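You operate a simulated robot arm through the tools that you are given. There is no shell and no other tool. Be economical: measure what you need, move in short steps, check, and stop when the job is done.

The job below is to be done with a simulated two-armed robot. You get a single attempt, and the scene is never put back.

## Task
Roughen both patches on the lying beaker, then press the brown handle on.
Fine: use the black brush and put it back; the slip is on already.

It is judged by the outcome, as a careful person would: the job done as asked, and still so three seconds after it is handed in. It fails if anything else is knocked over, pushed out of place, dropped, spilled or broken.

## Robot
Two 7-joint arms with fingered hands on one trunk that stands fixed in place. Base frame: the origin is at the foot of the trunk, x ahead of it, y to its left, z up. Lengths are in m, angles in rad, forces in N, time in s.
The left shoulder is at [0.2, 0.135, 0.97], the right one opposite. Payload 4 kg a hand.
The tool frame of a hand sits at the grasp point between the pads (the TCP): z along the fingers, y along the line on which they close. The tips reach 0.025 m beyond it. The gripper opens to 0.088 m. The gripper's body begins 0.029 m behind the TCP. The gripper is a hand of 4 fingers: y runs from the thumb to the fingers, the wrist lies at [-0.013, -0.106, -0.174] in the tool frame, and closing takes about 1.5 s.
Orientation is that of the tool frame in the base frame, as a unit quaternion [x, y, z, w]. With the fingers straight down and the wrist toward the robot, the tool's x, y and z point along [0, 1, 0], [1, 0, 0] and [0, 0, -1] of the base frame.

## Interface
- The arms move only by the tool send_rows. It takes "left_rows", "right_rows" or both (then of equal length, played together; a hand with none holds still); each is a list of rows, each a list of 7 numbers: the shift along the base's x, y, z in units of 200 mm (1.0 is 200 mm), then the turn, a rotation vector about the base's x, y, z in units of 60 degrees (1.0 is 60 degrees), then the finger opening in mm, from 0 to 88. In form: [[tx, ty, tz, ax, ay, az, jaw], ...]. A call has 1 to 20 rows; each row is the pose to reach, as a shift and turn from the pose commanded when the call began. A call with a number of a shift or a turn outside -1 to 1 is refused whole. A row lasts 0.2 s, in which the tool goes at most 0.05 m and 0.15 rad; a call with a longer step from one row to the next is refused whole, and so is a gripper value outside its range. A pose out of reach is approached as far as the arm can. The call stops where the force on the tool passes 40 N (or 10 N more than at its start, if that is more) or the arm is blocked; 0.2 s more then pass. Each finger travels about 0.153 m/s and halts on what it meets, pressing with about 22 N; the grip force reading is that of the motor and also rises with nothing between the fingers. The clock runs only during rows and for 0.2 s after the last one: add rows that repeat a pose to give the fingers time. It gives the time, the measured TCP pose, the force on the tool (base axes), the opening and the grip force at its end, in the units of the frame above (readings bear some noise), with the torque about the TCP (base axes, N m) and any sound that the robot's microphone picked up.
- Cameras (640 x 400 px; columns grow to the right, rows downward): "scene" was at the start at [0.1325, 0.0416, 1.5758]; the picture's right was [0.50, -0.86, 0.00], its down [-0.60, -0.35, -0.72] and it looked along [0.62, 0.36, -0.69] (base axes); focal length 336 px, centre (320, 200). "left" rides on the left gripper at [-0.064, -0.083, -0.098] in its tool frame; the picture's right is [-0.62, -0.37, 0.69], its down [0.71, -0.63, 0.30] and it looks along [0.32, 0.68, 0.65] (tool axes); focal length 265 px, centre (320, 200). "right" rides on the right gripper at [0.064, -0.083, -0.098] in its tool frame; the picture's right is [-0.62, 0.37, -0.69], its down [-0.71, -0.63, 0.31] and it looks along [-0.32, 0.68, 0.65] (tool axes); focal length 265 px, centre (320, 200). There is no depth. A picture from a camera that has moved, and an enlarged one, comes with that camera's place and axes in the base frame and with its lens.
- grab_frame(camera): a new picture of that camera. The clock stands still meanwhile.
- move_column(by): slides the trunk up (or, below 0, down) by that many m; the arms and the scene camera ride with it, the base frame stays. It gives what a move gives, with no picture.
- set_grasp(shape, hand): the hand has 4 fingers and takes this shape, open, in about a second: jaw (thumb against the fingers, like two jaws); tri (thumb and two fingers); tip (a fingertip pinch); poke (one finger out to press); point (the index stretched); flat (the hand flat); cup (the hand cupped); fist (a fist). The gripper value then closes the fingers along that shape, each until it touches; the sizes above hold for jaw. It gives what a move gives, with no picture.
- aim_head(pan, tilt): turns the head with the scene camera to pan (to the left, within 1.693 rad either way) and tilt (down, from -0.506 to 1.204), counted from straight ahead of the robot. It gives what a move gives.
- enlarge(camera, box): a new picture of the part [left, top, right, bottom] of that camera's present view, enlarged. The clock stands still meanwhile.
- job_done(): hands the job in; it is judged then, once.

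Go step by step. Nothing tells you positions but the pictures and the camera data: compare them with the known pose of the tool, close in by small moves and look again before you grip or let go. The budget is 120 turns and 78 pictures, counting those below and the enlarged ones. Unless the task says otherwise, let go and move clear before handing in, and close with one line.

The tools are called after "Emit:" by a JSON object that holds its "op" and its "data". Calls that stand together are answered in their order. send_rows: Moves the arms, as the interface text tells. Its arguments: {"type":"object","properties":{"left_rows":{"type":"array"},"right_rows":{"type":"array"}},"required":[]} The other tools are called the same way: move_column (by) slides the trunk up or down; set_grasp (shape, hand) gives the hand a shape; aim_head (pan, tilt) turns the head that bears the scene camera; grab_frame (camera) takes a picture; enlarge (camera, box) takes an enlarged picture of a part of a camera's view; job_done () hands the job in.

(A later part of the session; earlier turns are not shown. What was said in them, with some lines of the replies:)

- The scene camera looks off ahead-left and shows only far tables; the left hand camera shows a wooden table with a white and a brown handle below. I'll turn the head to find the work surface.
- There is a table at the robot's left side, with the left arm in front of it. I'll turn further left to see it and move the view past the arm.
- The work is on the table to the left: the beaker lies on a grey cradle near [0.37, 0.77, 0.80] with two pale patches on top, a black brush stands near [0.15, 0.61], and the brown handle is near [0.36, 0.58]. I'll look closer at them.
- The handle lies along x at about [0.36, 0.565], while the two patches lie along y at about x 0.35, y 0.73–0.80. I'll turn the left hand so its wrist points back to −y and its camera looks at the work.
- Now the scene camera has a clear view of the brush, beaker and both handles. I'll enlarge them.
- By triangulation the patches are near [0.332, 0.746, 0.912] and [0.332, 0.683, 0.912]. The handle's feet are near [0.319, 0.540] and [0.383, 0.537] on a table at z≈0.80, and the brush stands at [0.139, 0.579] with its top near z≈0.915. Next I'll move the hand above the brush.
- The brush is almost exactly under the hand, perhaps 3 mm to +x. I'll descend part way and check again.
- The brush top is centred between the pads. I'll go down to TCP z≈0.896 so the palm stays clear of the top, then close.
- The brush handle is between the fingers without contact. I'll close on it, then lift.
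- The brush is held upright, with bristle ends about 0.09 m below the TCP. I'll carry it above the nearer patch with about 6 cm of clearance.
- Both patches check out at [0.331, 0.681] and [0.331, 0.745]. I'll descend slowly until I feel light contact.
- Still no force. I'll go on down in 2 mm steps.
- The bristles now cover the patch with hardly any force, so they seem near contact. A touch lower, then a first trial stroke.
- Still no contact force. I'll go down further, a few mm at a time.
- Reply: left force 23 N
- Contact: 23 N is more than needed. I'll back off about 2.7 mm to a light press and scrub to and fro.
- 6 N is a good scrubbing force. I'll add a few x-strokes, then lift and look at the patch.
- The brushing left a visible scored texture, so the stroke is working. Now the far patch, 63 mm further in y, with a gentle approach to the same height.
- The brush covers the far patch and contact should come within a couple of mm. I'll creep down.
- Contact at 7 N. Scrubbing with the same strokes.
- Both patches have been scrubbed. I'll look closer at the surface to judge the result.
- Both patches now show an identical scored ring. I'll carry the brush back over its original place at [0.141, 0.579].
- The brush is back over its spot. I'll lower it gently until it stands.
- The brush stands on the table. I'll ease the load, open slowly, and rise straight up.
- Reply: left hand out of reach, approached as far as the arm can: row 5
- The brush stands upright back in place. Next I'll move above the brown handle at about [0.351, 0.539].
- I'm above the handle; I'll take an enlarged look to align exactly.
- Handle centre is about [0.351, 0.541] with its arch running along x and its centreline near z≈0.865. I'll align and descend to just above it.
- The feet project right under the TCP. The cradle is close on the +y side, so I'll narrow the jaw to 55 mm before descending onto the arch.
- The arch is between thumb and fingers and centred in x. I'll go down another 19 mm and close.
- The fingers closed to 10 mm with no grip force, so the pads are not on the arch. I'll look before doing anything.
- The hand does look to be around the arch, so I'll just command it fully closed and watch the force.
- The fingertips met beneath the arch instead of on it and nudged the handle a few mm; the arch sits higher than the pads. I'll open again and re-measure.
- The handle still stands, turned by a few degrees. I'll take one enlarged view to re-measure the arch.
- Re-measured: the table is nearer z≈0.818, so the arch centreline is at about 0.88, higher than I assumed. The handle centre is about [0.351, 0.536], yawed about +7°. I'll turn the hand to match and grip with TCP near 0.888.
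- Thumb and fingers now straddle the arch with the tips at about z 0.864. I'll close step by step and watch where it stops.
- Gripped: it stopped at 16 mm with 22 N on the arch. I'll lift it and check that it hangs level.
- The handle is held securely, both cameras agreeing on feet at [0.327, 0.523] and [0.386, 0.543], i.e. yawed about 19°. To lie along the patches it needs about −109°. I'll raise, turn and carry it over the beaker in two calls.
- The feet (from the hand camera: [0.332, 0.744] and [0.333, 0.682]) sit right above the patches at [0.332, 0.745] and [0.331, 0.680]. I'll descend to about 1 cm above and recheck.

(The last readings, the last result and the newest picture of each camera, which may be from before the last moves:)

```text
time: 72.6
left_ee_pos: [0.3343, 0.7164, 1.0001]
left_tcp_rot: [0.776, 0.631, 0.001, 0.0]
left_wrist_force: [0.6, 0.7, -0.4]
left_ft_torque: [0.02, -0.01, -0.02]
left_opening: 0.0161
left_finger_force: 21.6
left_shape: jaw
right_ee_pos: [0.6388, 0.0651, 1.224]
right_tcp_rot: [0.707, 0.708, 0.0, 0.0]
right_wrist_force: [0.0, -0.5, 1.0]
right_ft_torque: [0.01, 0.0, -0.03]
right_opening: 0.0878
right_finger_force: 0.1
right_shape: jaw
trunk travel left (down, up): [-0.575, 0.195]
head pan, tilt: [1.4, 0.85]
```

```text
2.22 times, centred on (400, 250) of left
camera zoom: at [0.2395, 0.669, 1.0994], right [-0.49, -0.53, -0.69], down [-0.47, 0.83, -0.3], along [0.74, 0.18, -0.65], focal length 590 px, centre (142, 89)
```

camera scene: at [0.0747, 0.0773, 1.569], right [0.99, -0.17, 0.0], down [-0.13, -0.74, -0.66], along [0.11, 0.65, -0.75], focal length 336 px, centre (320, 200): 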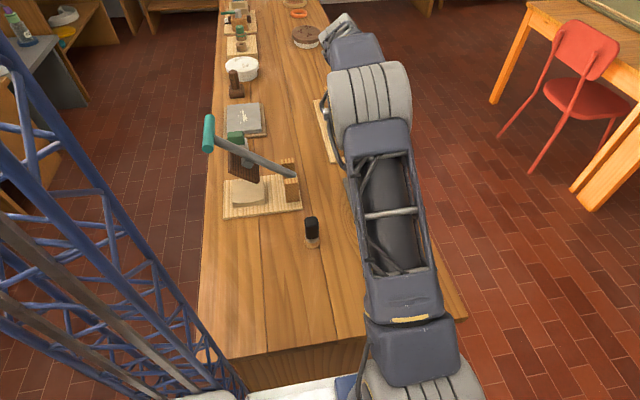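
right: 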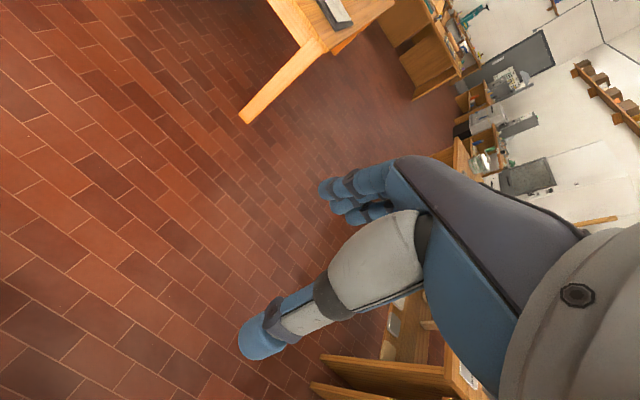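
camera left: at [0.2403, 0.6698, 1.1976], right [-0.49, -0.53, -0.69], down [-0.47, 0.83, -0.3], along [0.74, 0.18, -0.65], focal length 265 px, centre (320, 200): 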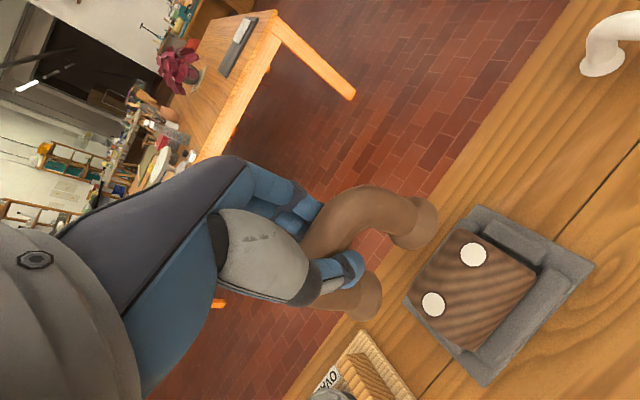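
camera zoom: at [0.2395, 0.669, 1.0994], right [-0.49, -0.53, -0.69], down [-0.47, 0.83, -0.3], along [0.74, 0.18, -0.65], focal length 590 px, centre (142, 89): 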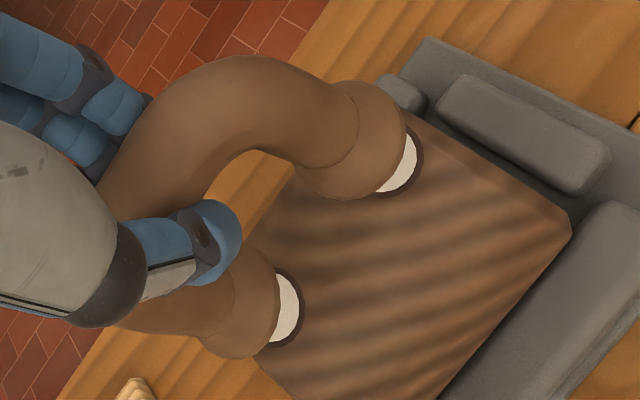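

The feet are about a centimetre above the patches and tracking onto them. I'll creep down to contact.

Emit:
{"op": "send_rows", "data": {"left_rows": [[0, 0, -0.02, 0, 0, 0, 5], [0, 0, -0.035, 0, 0, 0, 5], [0, 0, -0.045, 0, 0, 0, 5], [0, 0, -0.05, 0, 0, 0, 5], [0, 0, -0.05, 0, 0, 0, 5]]}}

Emit:
{"op": "enlarge", "data": {"camera": "left", "box": [300, 160, 500, 340]}}

```text
time: 73.8
left_ee_pos: [0.3343, 0.7162, 0.9913]
left_tcp_rot: [0.776, 0.631, -0.001, 0.0]
left_wrist_force: [0.0, -0.8, -1.3]
left_ft_torque: [0.01, -0.02, 0.01]
left_opening: 0.0162
left_finger_force: 21.9
left_shape: jaw
right_ee_pos: [0.6381, 0.0664, 1.2235]
right_tcp_rot: [0.707, 0.707, 0.0, 0.0]
right_wrist_force: [-0.3, 0.0, 0.1]
right_ft_torque: [0.0, -0.04, -0.03]
right_opening: 0.0874
right_finger_force: 0.0
right_shape: jaw
trunk travel left (down, up): [-0.575, 0.195]
head pan, tilt: [1.4, 0.85]
```

```text
2.22 times, centred on (400, 250) of left
camera zoom: at [0.2395, 0.6689, 1.0897], right [-0.49, -0.53, -0.69], down [-0.47, 0.83, -0.3], along [0.74, 0.18, -0.65], focal length 590 px, centre (142, 89)
```

zoom: 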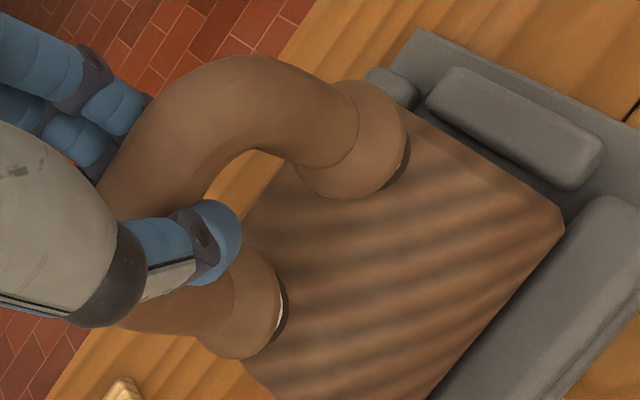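

Emit:
{"op": "send_rows", "data": {"left_rows": [[0, 0, -0.01, 0, 0, 0, 0], [0, 0, -0.02, 0, 0, 0, 0], [0, 0, -0.02, 0, 0, 0, 0]]}}

Emit:
{"op": "send_rows", "data": {"left_rows": [[0, 0, -0.005, 0, 0, 0, 0], [0, 0, -0.01, 0, 0, 0, 0], [0, 0, -0.01, 0, 0, 0, 0]]}}

```text
time: 74.6
left_ee_pos: [0.3338, 0.7148, 0.9877]
left_tcp_rot: [0.776, 0.63, -0.001, 0.0]
left_wrist_force: [-0.5, 0.1, -0.8]
left_ft_torque: [-0.01, -0.03, -0.03]
left_opening: 0.0163
left_finger_force: 21.5
left_shape: jaw
right_ee_pos: [0.6389, 0.066, 1.2228]
right_tcp_rot: [0.707, 0.707, 0.0, 0.0]
right_wrist_force: [0.1, -0.4, 0.2]
right_ft_torque: [0.01, 0.01, 0.01]
right_opening: 0.0876
right_finger_force: 0.1
right_shape: jaw
trunk travel left (down, up): [-0.575, 0.195]
head pan, tilt: [1.4, 0.85]
```

```text
time: 75.4
left_ee_pos: [0.3336, 0.7152, 0.9851]
left_tcp_rot: [0.776, 0.631, 0.0, -0.001]
left_wrist_force: [-0.1, 0.5, -0.8]
left_ft_torque: [-0.01, -0.02, 0.01]
left_opening: 0.0163
left_finger_force: 22.0
left_shape: jaw
right_ee_pos: [0.6384, 0.0664, 1.2242]
right_tcp_rot: [0.707, 0.707, 0.0, 0.0]
right_wrist_force: [0.3, -0.2, 0.0]
right_ft_torque: [-0.03, 0.0, -0.01]
right_opening: 0.0876
right_finger_force: 0.0
right_shape: jaw
trunk travel left (down, up): [-0.575, 0.195]
head pan, tilt: [1.4, 0.85]
```

Emit:
{"op": "send_rows", "data": {"left_rows": [[0, 0, -0.005, 0, 0, 0, 0], [0, 0, -0.01, 0, 0, 0, 0], [0, 0, -0.01, 0, 0, 0, 0]]}}

Emit:
{"op": "send_rows", "data": {"left_rows": [[0, 0, -0.005, 0, 0, 0, 0], [0, 0, -0.01, 0, 0, 0, 0], [0, 0, -0.01, 0, 0, 0, 0]]}}

Emit:
{"op": "enlarge", "data": {"camera": "left", "box": [300, 160, 500, 340]}}

```text
time: 76.2
left_ee_pos: [0.3345, 0.7146, 0.9834]
left_tcp_rot: [0.776, 0.631, 0.0, 0.0]
left_wrist_force: [-0.4, 0.5, 0.7]
left_ft_torque: [-0.03, 0.01, -0.02]
left_opening: 0.0163
left_finger_force: 22.2
left_shape: jaw
right_ee_pos: [0.6373, 0.0643, 1.2236]
right_tcp_rot: [0.707, 0.707, 0.0, 0.0]
right_wrist_force: [-0.1, 0.6, -0.6]
right_ft_torque: [-0.01, -0.01, 0.03]
right_opening: 0.0875
right_finger_force: 0.0
right_shape: jaw
trunk travel left (down, up): [-0.575, 0.195]
head pan, tilt: [1.4, 0.85]
```

```text
time: 77.0
left_ee_pos: [0.3338, 0.7152, 0.9813]
left_tcp_rot: [0.776, 0.631, 0.0, 0.0]
left_wrist_force: [0.0, -0.9, 0.0]
left_ft_torque: [0.02, -0.03, 0.02]
left_opening: 0.0161
left_finger_force: 22.3
left_shape: jaw
right_ee_pos: [0.6379, 0.0654, 1.223]
right_tcp_rot: [0.707, 0.707, 0.0, 0.0]
right_wrist_force: [-0.1, -0.5, 0.4]
right_ft_torque: [-0.02, 0.02, 0.04]
right_opening: 0.0874
right_finger_force: 0.0
right_shape: jaw
trunk travel left (down, up): [-0.575, 0.195]
head pan, tilt: [1.4, 0.85]
```

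```text
2.22 times, centred on (400, 250) of left
camera zoom: at [0.2396, 0.6691, 1.0798], right [-0.49, -0.53, -0.69], down [-0.47, 0.83, -0.3], along [0.74, 0.18, -0.65], focal length 590 px, centre (142, 89)
```

zoom: 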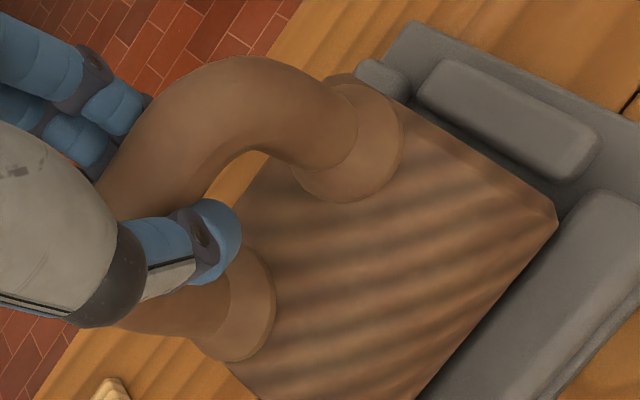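

Both patches are covered and contact is imminent. I'll keep creeping.

Emit:
{"op": "send_rows", "data": {"left_rows": [[0, 0, -0.005, 0, 0, 0, 0], [0, 0, -0.01, 0, 0, 0, 0], [0, 0, -0.01, 0, 0, 0, 0]]}}

Emit:
{"op": "send_rows", "data": {"left_rows": [[0, 0, -0.005, 0, 0, 0, 0], [0, 0, -0.01, 0, 0, 0, 0], [0, 0, -0.01, 0, 0, 0, 0]]}}

```text
time: 77.8
left_ee_pos: [0.3347, 0.715, 0.9793]
left_tcp_rot: [0.776, 0.631, -0.001, 0.0]
left_wrist_force: [-0.9, -0.4, 4.6]
left_ft_torque: [0.05, -0.07, -0.01]
left_opening: 0.0162
left_finger_force: 22.0
left_shape: jaw
right_ee_pos: [0.6378, 0.0653, 1.2242]
right_tcp_rot: [0.707, 0.708, 0.0, -0.001]
right_wrist_force: [0.1, -0.6, -0.1]
right_ft_torque: [0.0, 0.0, 0.0]
right_opening: 0.0873
right_finger_force: 0.0
right_shape: jaw
trunk travel left (down, up): [-0.575, 0.195]
head pan, tilt: [1.4, 0.85]
```

```text
time: 78.6
left_ee_pos: [0.3339, 0.7152, 0.9764]
left_tcp_rot: [0.776, 0.631, 0.0, 0.0]
left_wrist_force: [1.1, 0.6, 5.4]
left_ft_torque: [0.05, -0.1, 0.0]
left_opening: 0.0162
left_finger_force: 22.0
left_shape: jaw
right_ee_pos: [0.6373, 0.0658, 1.2241]
right_tcp_rot: [0.707, 0.707, 0.0, 0.0]
right_wrist_force: [0.4, -0.1, 0.5]
right_ft_torque: [0.02, -0.01, -0.02]
right_opening: 0.0875
right_finger_force: 0.1
right_shape: jaw
trunk travel left (down, up): [-0.575, 0.195]
head pan, tilt: [1.4, 0.85]
```

Contact now at about 5 N. I'll check how the feet sit before pressing.

Emit:
{"op": "enlarge", "data": {"camera": "left", "box": [300, 160, 500, 340]}}

```text
2.22 times, centred on (400, 250) of left
camera zoom: at [0.2395, 0.6689, 1.0756], right [-0.49, -0.53, -0.69], down [-0.47, 0.83, -0.3], along [0.74, 0.18, -0.65], focal length 590 px, centre (142, 89)
```

zoom: 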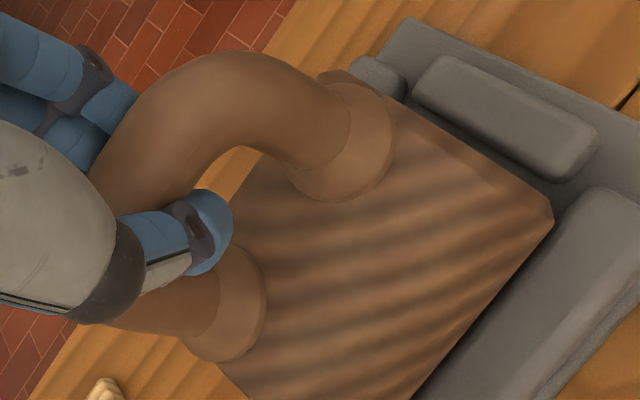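

The feet sit on the patches with both fully covered; the handle gave a little in the grip. I'll press harder in small steps.

Emit:
{"op": "send_rows", "data": {"left_rows": [[0, 0, -0.005, 0, 0, 0, 0], [0, 0, -0.01, 0, 0, 0, 0], [0, 0, -0.01, 0, 0, 0, 0], [0, 0, -0.01, 0, 0, 0, 0]]}}

Emit:
{"op": "send_rows", "data": {"left_rows": [[0, 0, -0.005, 0, 0, 0, 0], [0, 0, -0.01, 0, 0, 0, 0], [0, 0, -0.01, 0, 0, 0, 0], [0, 0, -0.01, 0, 0, 0, 0]]}}

Emit:
{"op": "enlarge", "data": {"camera": "left", "box": [300, 160, 500, 340]}}

```text
time: 79.6
left_ee_pos: [0.3336, 0.7152, 0.9754]
left_tcp_rot: [0.776, 0.63, 0.0, 0.0]
left_wrist_force: [0.6, 0.0, 6.1]
left_ft_torque: [0.02, -0.08, 0.0]
left_opening: 0.0162
left_finger_force: 21.2
left_shape: jaw
right_ee_pos: [0.6383, 0.0659, 1.2249]
right_tcp_rot: [0.707, 0.707, 0.001, 0.0]
right_wrist_force: [0.3, -0.1, -0.1]
right_ft_torque: [-0.01, -0.02, 0.03]
right_opening: 0.0875
right_finger_force: 0.1
right_shape: jaw
trunk travel left (down, up): [-0.575, 0.195]
head pan, tilt: [1.4, 0.85]
```

```text
time: 80.6
left_ee_pos: [0.3339, 0.7147, 0.9735]
left_tcp_rot: [0.776, 0.631, 0.001, 0.0]
left_wrist_force: [-0.1, -0.7, 8.1]
left_ft_torque: [0.0, -0.09, 0.04]
left_opening: 0.0154
left_finger_force: 22.2
left_shape: jaw
right_ee_pos: [0.6386, 0.0648, 1.2225]
right_tcp_rot: [0.707, 0.707, 0.0, 0.0]
right_wrist_force: [-0.7, 0.5, -0.5]
right_ft_torque: [-0.02, 0.01, -0.02]
right_opening: 0.0877
right_finger_force: 0.0
right_shape: jaw
trunk travel left (down, up): [-0.575, 0.195]
head pan, tilt: [1.4, 0.85]
```

```text
2.22 times, centred on (400, 250) of left
camera zoom: at [0.2396, 0.6691, 1.0715], right [-0.49, -0.53, -0.69], down [-0.47, 0.83, -0.3], along [0.74, 0.18, -0.65], focal length 590 px, centre (142, 89)
```

zoom: 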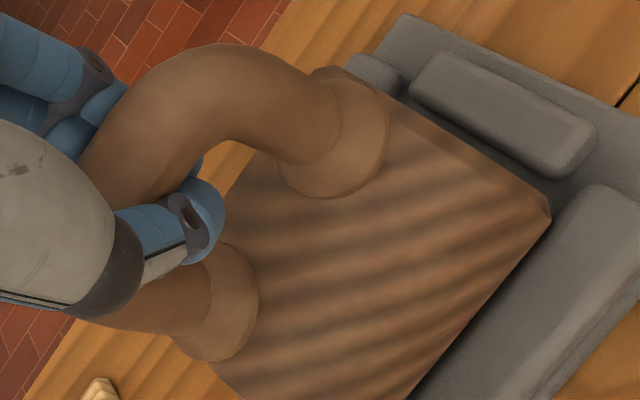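

The arch is sliding up between the fingers at 8 N, so I'll rather press with the palm: hold the fingers loosely at 17 mm as a side guide and go down until the palm meets the arch.

Emit:
{"op": "send_rows", "data": {"left_rows": [[0, 0, 0, 0, 0, 0, 17], [0, 0, 0, 0, 0, 0, 17], [0, 0, -0.01, 0, 0, 0, 17], [0, 0, -0.02, 0, 0, 0, 17], [0, 0, -0.03, 0, 0, 0, 17], [0, 0, -0.03, 0, 0, 0, 17]]}}

Emit:
{"op": "enlarge", "data": {"camera": "left", "box": [300, 160, 500, 340]}}

```text
time: 82.0
left_ee_pos: [0.334, 0.714, 0.9665]
left_tcp_rot: [0.776, 0.63, 0.0, 0.0]
left_wrist_force: [-0.2, 1.1, 1.3]
left_ft_torque: [0.03, -0.04, 0.0]
left_opening: 0.0169
left_finger_force: 0.1
left_shape: jaw
right_ee_pos: [0.6379, 0.0659, 1.2235]
right_tcp_rot: [0.707, 0.707, 0.0, 0.0]
right_wrist_force: [-1.2, -0.3, 0.1]
right_ft_torque: [-0.03, -0.03, -0.01]
right_opening: 0.0879
right_finger_force: 0.1
right_shape: jaw
trunk travel left (down, up): [-0.575, 0.195]
head pan, tilt: [1.4, 0.85]
```

```text
2.22 times, centred on (400, 250) of left
camera zoom: at [0.2394, 0.6691, 1.0651], right [-0.49, -0.53, -0.69], down [-0.47, 0.83, -0.3], along [0.74, 0.18, -0.65], focal length 590 px, centre (142, 89)
```

zoom: 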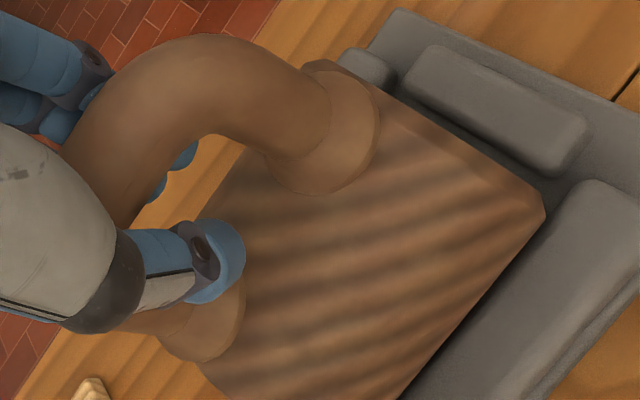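

Emit:
{"op": "send_rows", "data": {"left_rows": [[0, 0, -0.01, 0, 0, 0, 17], [0, 0, -0.02, 0, 0, 0, 17], [0, 0, -0.03, 0, 0, 0, 17], [0, 0, -0.03, 0, 0, 0, 17]]}}

Emit:
{"op": "send_rows", "data": {"left_rows": [[0, 0, -0.01, 0, 0, 0, 17], [0, 0, -0.02, 0, 0, 0, 17], [0, 0, -0.02, 0, 0, 0, 17]]}}

```text
time: 83.0
left_ee_pos: [0.3342, 0.7139, 0.9613]
left_tcp_rot: [0.776, 0.631, -0.001, 0.0]
left_wrist_force: [-0.5, -0.7, 0.7]
left_ft_torque: [0.03, 0.02, -0.01]
left_opening: 0.0171
left_finger_force: 0.0
left_shape: jaw
right_ee_pos: [0.6388, 0.0663, 1.2241]
right_tcp_rot: [0.707, 0.707, 0.0, 0.0]
right_wrist_force: [-0.4, 0.4, 0.3]
right_ft_torque: [-0.02, 0.02, 0.02]
right_opening: 0.0878
right_finger_force: 0.0
right_shape: jaw
trunk travel left (down, up): [-0.575, 0.195]
head pan, tilt: [1.4, 0.85]
```

```text
time: 83.8
left_ee_pos: [0.3339, 0.7152, 0.9573]
left_tcp_rot: [0.776, 0.631, -0.001, -0.001]
left_wrist_force: [0.0, -0.2, -0.3]
left_ft_torque: [0.02, -0.01, 0.0]
left_opening: 0.0167
left_finger_force: 0.0
left_shape: jaw
right_ee_pos: [0.6385, 0.0652, 1.2243]
right_tcp_rot: [0.707, 0.707, 0.001, 0.0]
right_wrist_force: [0.1, -0.1, -0.4]
right_ft_torque: [0.01, 0.02, 0.01]
right_opening: 0.0876
right_finger_force: 0.1
right_shape: jaw
trunk travel left (down, up): [-0.575, 0.195]
head pan, tilt: [1.4, 0.85]
```

Emit:
{"op": "send_rows", "data": {"left_rows": [[0, 0, -0.01, 0, 0, 0, 17], [0, 0, -0.02, 0, 0, 0, 17], [0, 0, -0.02, 0, 0, 0, 17]]}}

Emit:
{"op": "enlarge", "data": {"camera": "left", "box": [240, 150, 480, 350]}}

```text
time: 84.6
left_ee_pos: [0.3344, 0.7147, 0.9534]
left_tcp_rot: [0.776, 0.631, -0.001, 0.0]
left_wrist_force: [0.0, 0.1, -0.4]
left_ft_torque: [0.01, 0.02, -0.01]
left_opening: 0.017
left_finger_force: 0.1
left_shape: jaw
right_ee_pos: [0.6376, 0.0668, 1.223]
right_tcp_rot: [0.707, 0.707, 0.0, 0.0]
right_wrist_force: [0.5, 0.6, 0.6]
right_ft_torque: [0.01, 0.01, -0.02]
right_opening: 0.0878
right_finger_force: 0.0
right_shape: jaw
trunk travel left (down, up): [-0.575, 0.195]
head pan, tilt: [1.4, 0.85]
```

```text
2.00 times, centred on (360, 250) of left
camera zoom: at [0.2396, 0.6691, 1.0517], right [-0.49, -0.53, -0.69], down [-0.47, 0.83, -0.3], along [0.74, 0.18, -0.65], focal length 531 px, centre (240, 100)
```

zoom: 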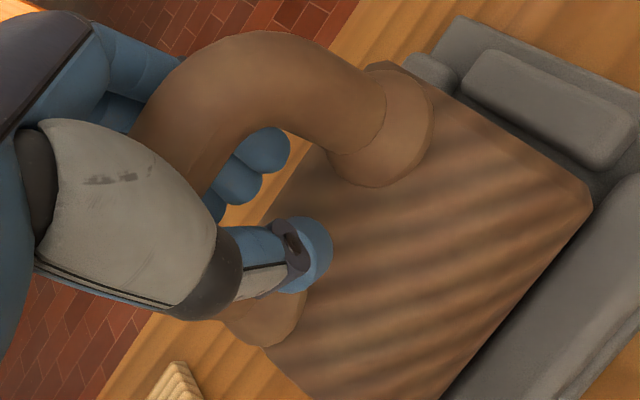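

The handle stands firmly on the patches by itself. I'll open, rise clear, close the fingertips and press from above on the arch instead.

Emit:
{"op": "send_rows", "data": {"left_rows": [[0, 0, 0.02, 0, 0, 0, 30], [0, 0, 0.04, 0, 0, 0, 45], [0, 0, 0.04, 0, 0, 0, 60], [0, 0, 0.04, 0, 0, 0, 70], [0, 0, 0.04, 0, 0, 0, 70], [0, 0, 0.15, 0, 0, 0, 70], [0, 0, 0.3, 0, 0, 0, 70], [0, 0, 0.5, 0, 0, 0, 70], [0, 0, 0.6, 0, 0, 0, 70]]}}

Emit:
{"op": "grab_frame", "data": {"camera": "left"}}

```text
time: 86.6
left_ee_pos: [0.3339, 0.7155, 1.0748]
left_tcp_rot: [0.777, 0.629, -0.001, 0.0]
left_wrist_force: [0.1, 0.4, 0.3]
left_ft_torque: [0.02, -0.02, -0.02]
left_opening: 0.0695
left_finger_force: 0.0
left_shape: jaw
right_ee_pos: [0.6381, 0.0652, 1.2229]
right_tcp_rot: [0.707, 0.707, -0.001, 0.0]
right_wrist_force: [-0.9, -1.1, 0.4]
right_ft_torque: [0.02, 0.02, 0.02]
right_opening: 0.0875
right_finger_force: 0.0
right_shape: jaw
trunk travel left (down, up): [-0.575, 0.195]
head pan, tilt: [1.4, 0.85]
```

```text
9 pictures are left
camera left: at [0.2398, 0.6691, 1.1724], right [-0.49, -0.53, -0.69], down [-0.47, 0.83, -0.3], along [0.74, 0.18, -0.65], focal length 265 px, centre (320, 200)
```

left: 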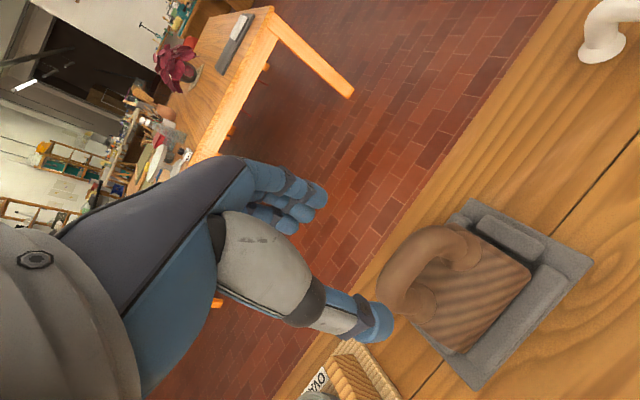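

The handle stands upright with its feet projecting exactly on the patches. I'll close the fingertips and come down onto the top of the arch to press.

Emit:
{"op": "send_rows", "data": {"left_rows": [[0, 0, 0, 0, 0, 0, 45], [0, 0, 0, 0, 0, 0, 20], [0, 0, 0, 0, 0, 0, 0], [0, 0, 0, 0, 0, 0, 0], [-0.005, -0.008, -0.08, 0, 0, 0, 0], [-0.005, -0.008, -0.16, 0, 0, 0, 0], [-0.005, -0.008, -0.2, 0, 0, 0, 0], [-0.005, -0.008, -0.2, 0, 0, 0, 0]]}}

Emit:
{"op": "enlarge", "data": {"camera": "left", "box": [240, 150, 480, 350]}}

```text
time: 88.4
left_ee_pos: [0.333, 0.7145, 1.0333]
left_tcp_rot: [0.776, 0.631, 0.0, 0.0]
left_wrist_force: [0.2, -0.6, -0.3]
left_ft_torque: [-0.01, 0.01, 0.01]
left_opening: 0.0
left_finger_force: 22.2
left_shape: jaw
right_ee_pos: [0.6385, 0.0658, 1.2235]
right_tcp_rot: [0.707, 0.707, 0.0, 0.0]
right_wrist_force: [0.7, -0.1, -0.3]
right_ft_torque: [0.04, 0.05, -0.02]
right_opening: 0.0877
right_finger_force: 0.1
right_shape: jaw
trunk travel left (down, up): [-0.575, 0.195]
head pan, tilt: [1.4, 0.85]
```

```text
2.00 times, centred on (360, 250) of left
camera zoom: at [0.2381, 0.6673, 1.1315], right [-0.49, -0.53, -0.69], down [-0.47, 0.83, -0.3], along [0.74, 0.18, -0.65], focal length 531 px, centre (240, 100)
```

zoom: 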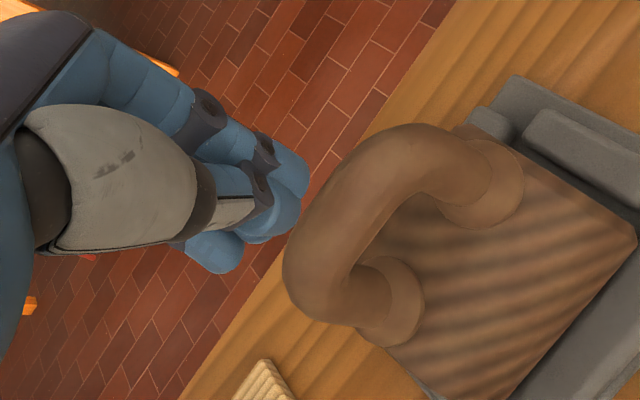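

The closed fingertips are lined up with the middle of the arch. Creeping down.

Emit:
{"op": "send_rows", "data": {"left_rows": [[0, 0, -0.02, 0, 0, 0, 0], [0, 0, -0.04, 0, 0, 0, 0], [0, 0, -0.06, 0, 0, 0, 0], [0, 0, -0.075, 0, 0, 0, 0], [0, 0, -0.075, 0, 0, 0, 0]]}}

Emit:
{"op": "send_rows", "data": {"left_rows": [[0, 0, -0.01, 0, 0, 0, 0], [0, 0, -0.02, 0, 0, 0, 0], [0, 0, -0.02, 0, 0, 0, 0]]}}

```text
time: 89.6
left_ee_pos: [0.3319, 0.7143, 1.0181]
left_tcp_rot: [0.777, 0.63, 0.0, 0.0]
left_wrist_force: [0.6, 0.5, 1.1]
left_ft_torque: [-0.04, -0.01, 0.0]
left_opening: 0.0
left_finger_force: 22.0
left_shape: jaw
right_ee_pos: [0.6385, 0.0668, 1.2229]
right_tcp_rot: [0.707, 0.707, 0.0, 0.0]
right_wrist_force: [-0.9, 0.0, -0.5]
right_ft_torque: [0.0, 0.04, -0.01]
right_opening: 0.0875
right_finger_force: 0.1
right_shape: jaw
trunk travel left (down, up): [-0.575, 0.195]
head pan, tilt: [1.4, 0.85]
```

```text
time: 90.4
left_ee_pos: [0.3326, 0.7138, 1.0136]
left_tcp_rot: [0.776, 0.631, 0.0, 0.0]
left_wrist_force: [0.4, -0.5, 0.1]
left_ft_torque: [0.0, -0.01, 0.0]
left_opening: 0.0
left_finger_force: 21.8
left_shape: jaw
right_ee_pos: [0.6391, 0.0654, 1.2248]
right_tcp_rot: [0.707, 0.707, 0.0, -0.001]
right_wrist_force: [0.5, -0.6, 0.4]
right_ft_torque: [0.01, 0.0, 0.02]
right_opening: 0.0876
right_finger_force: 0.1
right_shape: jaw
trunk travel left (down, up): [-0.575, 0.195]
head pan, tilt: [1.4, 0.85]
```

Emit:
{"op": "send_rows", "data": {"left_rows": [[0, 0, -0.01, 0, 0, 0, 0], [0, 0, -0.015, 0, 0, 0, 0], [0, 0, -0.015, 0, 0, 0, 0]]}}

Emit:
{"op": "enlarge", "data": {"camera": "left", "box": [240, 150, 480, 350]}}

```text
time: 91.2
left_ee_pos: [0.3332, 0.7141, 1.0119]
left_tcp_rot: [0.776, 0.631, 0.001, 0.0]
left_wrist_force: [0.0, 0.3, 7.4]
left_ft_torque: [0.01, -0.01, 0.0]
left_opening: 0.0
left_finger_force: 22.6
left_shape: jaw
right_ee_pos: [0.639, 0.0648, 1.2242]
right_tcp_rot: [0.707, 0.707, 0.0, 0.0]
right_wrist_force: [0.5, 0.3, 0.1]
right_ft_torque: [-0.01, 0.02, 0.02]
right_opening: 0.0875
right_finger_force: 0.0
right_shape: jaw
trunk travel left (down, up): [-0.575, 0.195]
head pan, tilt: [1.4, 0.85]
```

```text
2.00 times, centred on (360, 250) of left
camera zoom: at [0.2386, 0.6673, 1.1102], right [-0.49, -0.53, -0.69], down [-0.47, 0.83, -0.3], along [0.74, 0.18, -0.65], focal length 531 px, centre (240, 100)
```

zoom: 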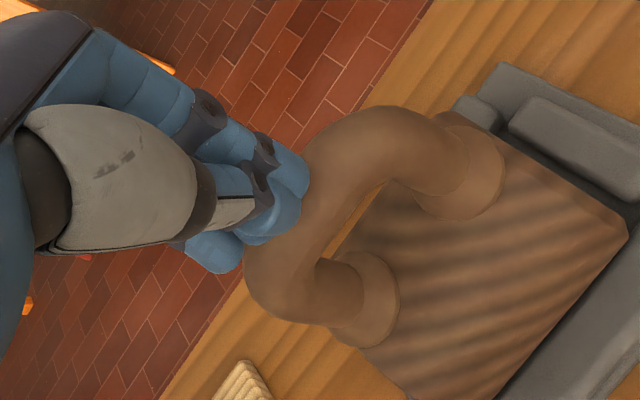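

The fingertips rest squarely on the arch at 7 N with no sideways torque. I'll press to about 18–20 N and hold.

Emit:
{"op": "send_rows", "data": {"left_rows": [[0, 0, -0.005, 0, 0, 0, 0], [0, 0, -0.01, 0, 0, 0, 0], [0, 0, -0.01, 0, 0, 0, 0], [0, 0, -0.01, 0, 0, 0, 0], [0, 0, -0.01, 0, 0, 0, 0]]}}

```text
time: 92.4
left_ee_pos: [0.3336, 0.7145, 1.0119]
left_tcp_rot: [0.776, 0.631, 0.002, 0.0]
left_wrist_force: [2.5, 0.0, 28.4]
left_ft_torque: [-0.08, -0.14, 0.02]
left_opening: 0.0
left_finger_force: 22.2
left_shape: jaw
right_ee_pos: [0.6376, 0.0652, 1.2237]
right_tcp_rot: [0.707, 0.708, 0.001, 0.001]
right_wrist_force: [-1.1, -0.3, -1.0]
right_ft_torque: [0.0, -0.01, -0.02]
right_opening: 0.0878
right_finger_force: 0.1
right_shape: jaw
trunk travel left (down, up): [-0.575, 0.195]
head pan, tilt: [1.4, 0.85]
```

28 N held firmly for over half a second. I'll hold a moment at a slightly lower load, then rise straight up and inspect.

Emit:
{"op": "send_rows", "data": {"left_rows": [[0, 0, 0.004, 0, 0, 0, 0], [0, 0, 0.004, 0, 0, 0, 0], [0, 0, 0.004, 0, 0, 0, 0], [0, 0, 0.004, 0, 0, 0, 0], [0, 0, 0.004, 0, 0, 0, 0], [0, 0, 0.03, 0, 0, 0, 0], [0, 0, 0.1, 0, 0, 0, 0], [0, 0, 0.25, 0, 0, 0, 0], [0, 0, 0.45, 0, 0, 0, 0], [0, 0, 0.6, 0, 0, 0, 0]]}}

Emit:
{"op": "send_rows", "data": {"left_rows": [[0, -0.1, 0.1, 0, 0, 0.05, 0], [0, -0.25, 0.1, 0, 0, 0.15, 0], [0, -0.45, 0.1, 0, 0, 0.25, 0], [0.05, -0.65, 0.15, 0, 0, 0.35, 0], [0.15, -0.85, 0.2, 0, 0, 0.45, 0], [0.3, -1.0, 0.2, 0, 0, 0.5, 0], [0.5, -1.0, 0.2, 0, 0, 0.55, 0], [0.7, -1.0, 0.2, 0, 0, 0.6, 0]]}}

Emit:
{"op": "grab_frame", "data": {"camera": "scene"}}

```text
time: 94.6
left_ee_pos: [0.333, 0.7146, 1.1295]
left_tcp_rot: [0.776, 0.631, -0.001, 0.001]
left_wrist_force: [-0.4, 0.4, 0.8]
left_ft_torque: [0.02, 0.02, 0.0]
left_opening: 0.0
left_finger_force: 22.2
left_shape: jaw
right_ee_pos: [0.6383, 0.0663, 1.223]
right_tcp_rot: [0.707, 0.707, 0.001, 0.0]
right_wrist_force: [-0.1, 0.3, 0.5]
right_ft_torque: [-0.03, -0.01, -0.04]
right_opening: 0.0877
right_finger_force: 0.0
right_shape: jaw
trunk travel left (down, up): [-0.575, 0.195]
head pan, tilt: [1.4, 0.85]
```

```text
time: 96.4
left_ee_pos: [0.4721, 0.5142, 1.1679]
left_tcp_rot: [0.542, 0.84, 0.0, 0.0]
left_wrist_force: [-1.2, 0.0, -0.6]
left_ft_torque: [-0.01, -0.01, 0.02]
left_opening: 0.0002
left_finger_force: 22.3
left_shape: jaw
right_ee_pos: [0.6376, 0.0661, 1.224]
right_tcp_rot: [0.707, 0.707, -0.001, 0.0]
right_wrist_force: [0.2, 0.2, -0.2]
right_ft_torque: [0.0, -0.05, -0.03]
right_opening: 0.0876
right_finger_force: 0.1
right_shape: jaw
trunk travel left (down, up): [-0.575, 0.195]
head pan, tilt: [1.4, 0.85]
```

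```text
6 pictures are left
camera scene: at [0.0744, 0.0773, 1.569], right [0.99, -0.17, 0.0], down [-0.13, -0.74, -0.66], along [0.11, 0.65, -0.75], focal length 336 px, centre (320, 200)
```

scene: 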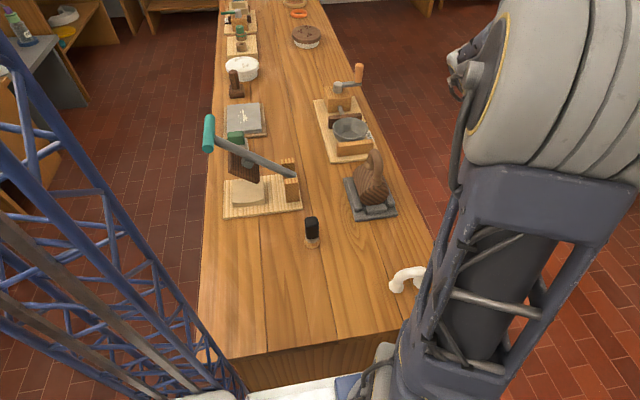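

Emit:
{"op": "enlarge", "data": {"camera": "scene", "box": [300, 130, 420, 250]}}

```text
3.33 times, centred on (360, 190) of scene
camera zoom: at [0.0744, 0.0773, 1.569], right [0.99, -0.17, 0.0], down [-0.13, -0.74, -0.66], along [0.11, 0.65, -0.75], focal length 1121 px, centre (187, 233)
```

zoom: 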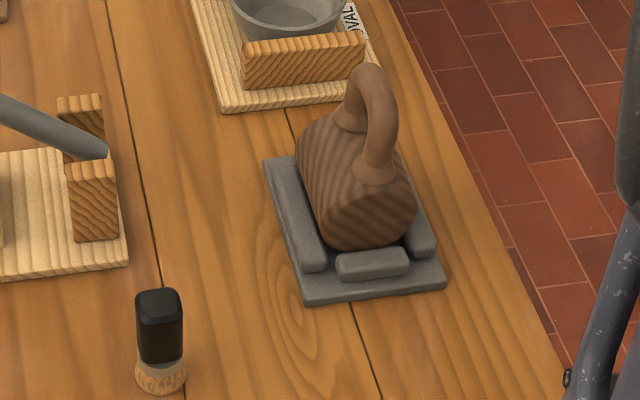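

The handle stands upright with both feet on their patches, the brush is back upright where it was, nothing else has moved, and the hand is clear. I'm handing the job in.

Emit:
{"op": "job_done", "data": {}}

```text
The job is handed in.
```

I brushed both patches with the black brush and stood it back where it was. The brown handle is pressed on, and both its feet cover their patches. The first attempt to grip the handle shifted it a few millimetres on the table before I picked it up.
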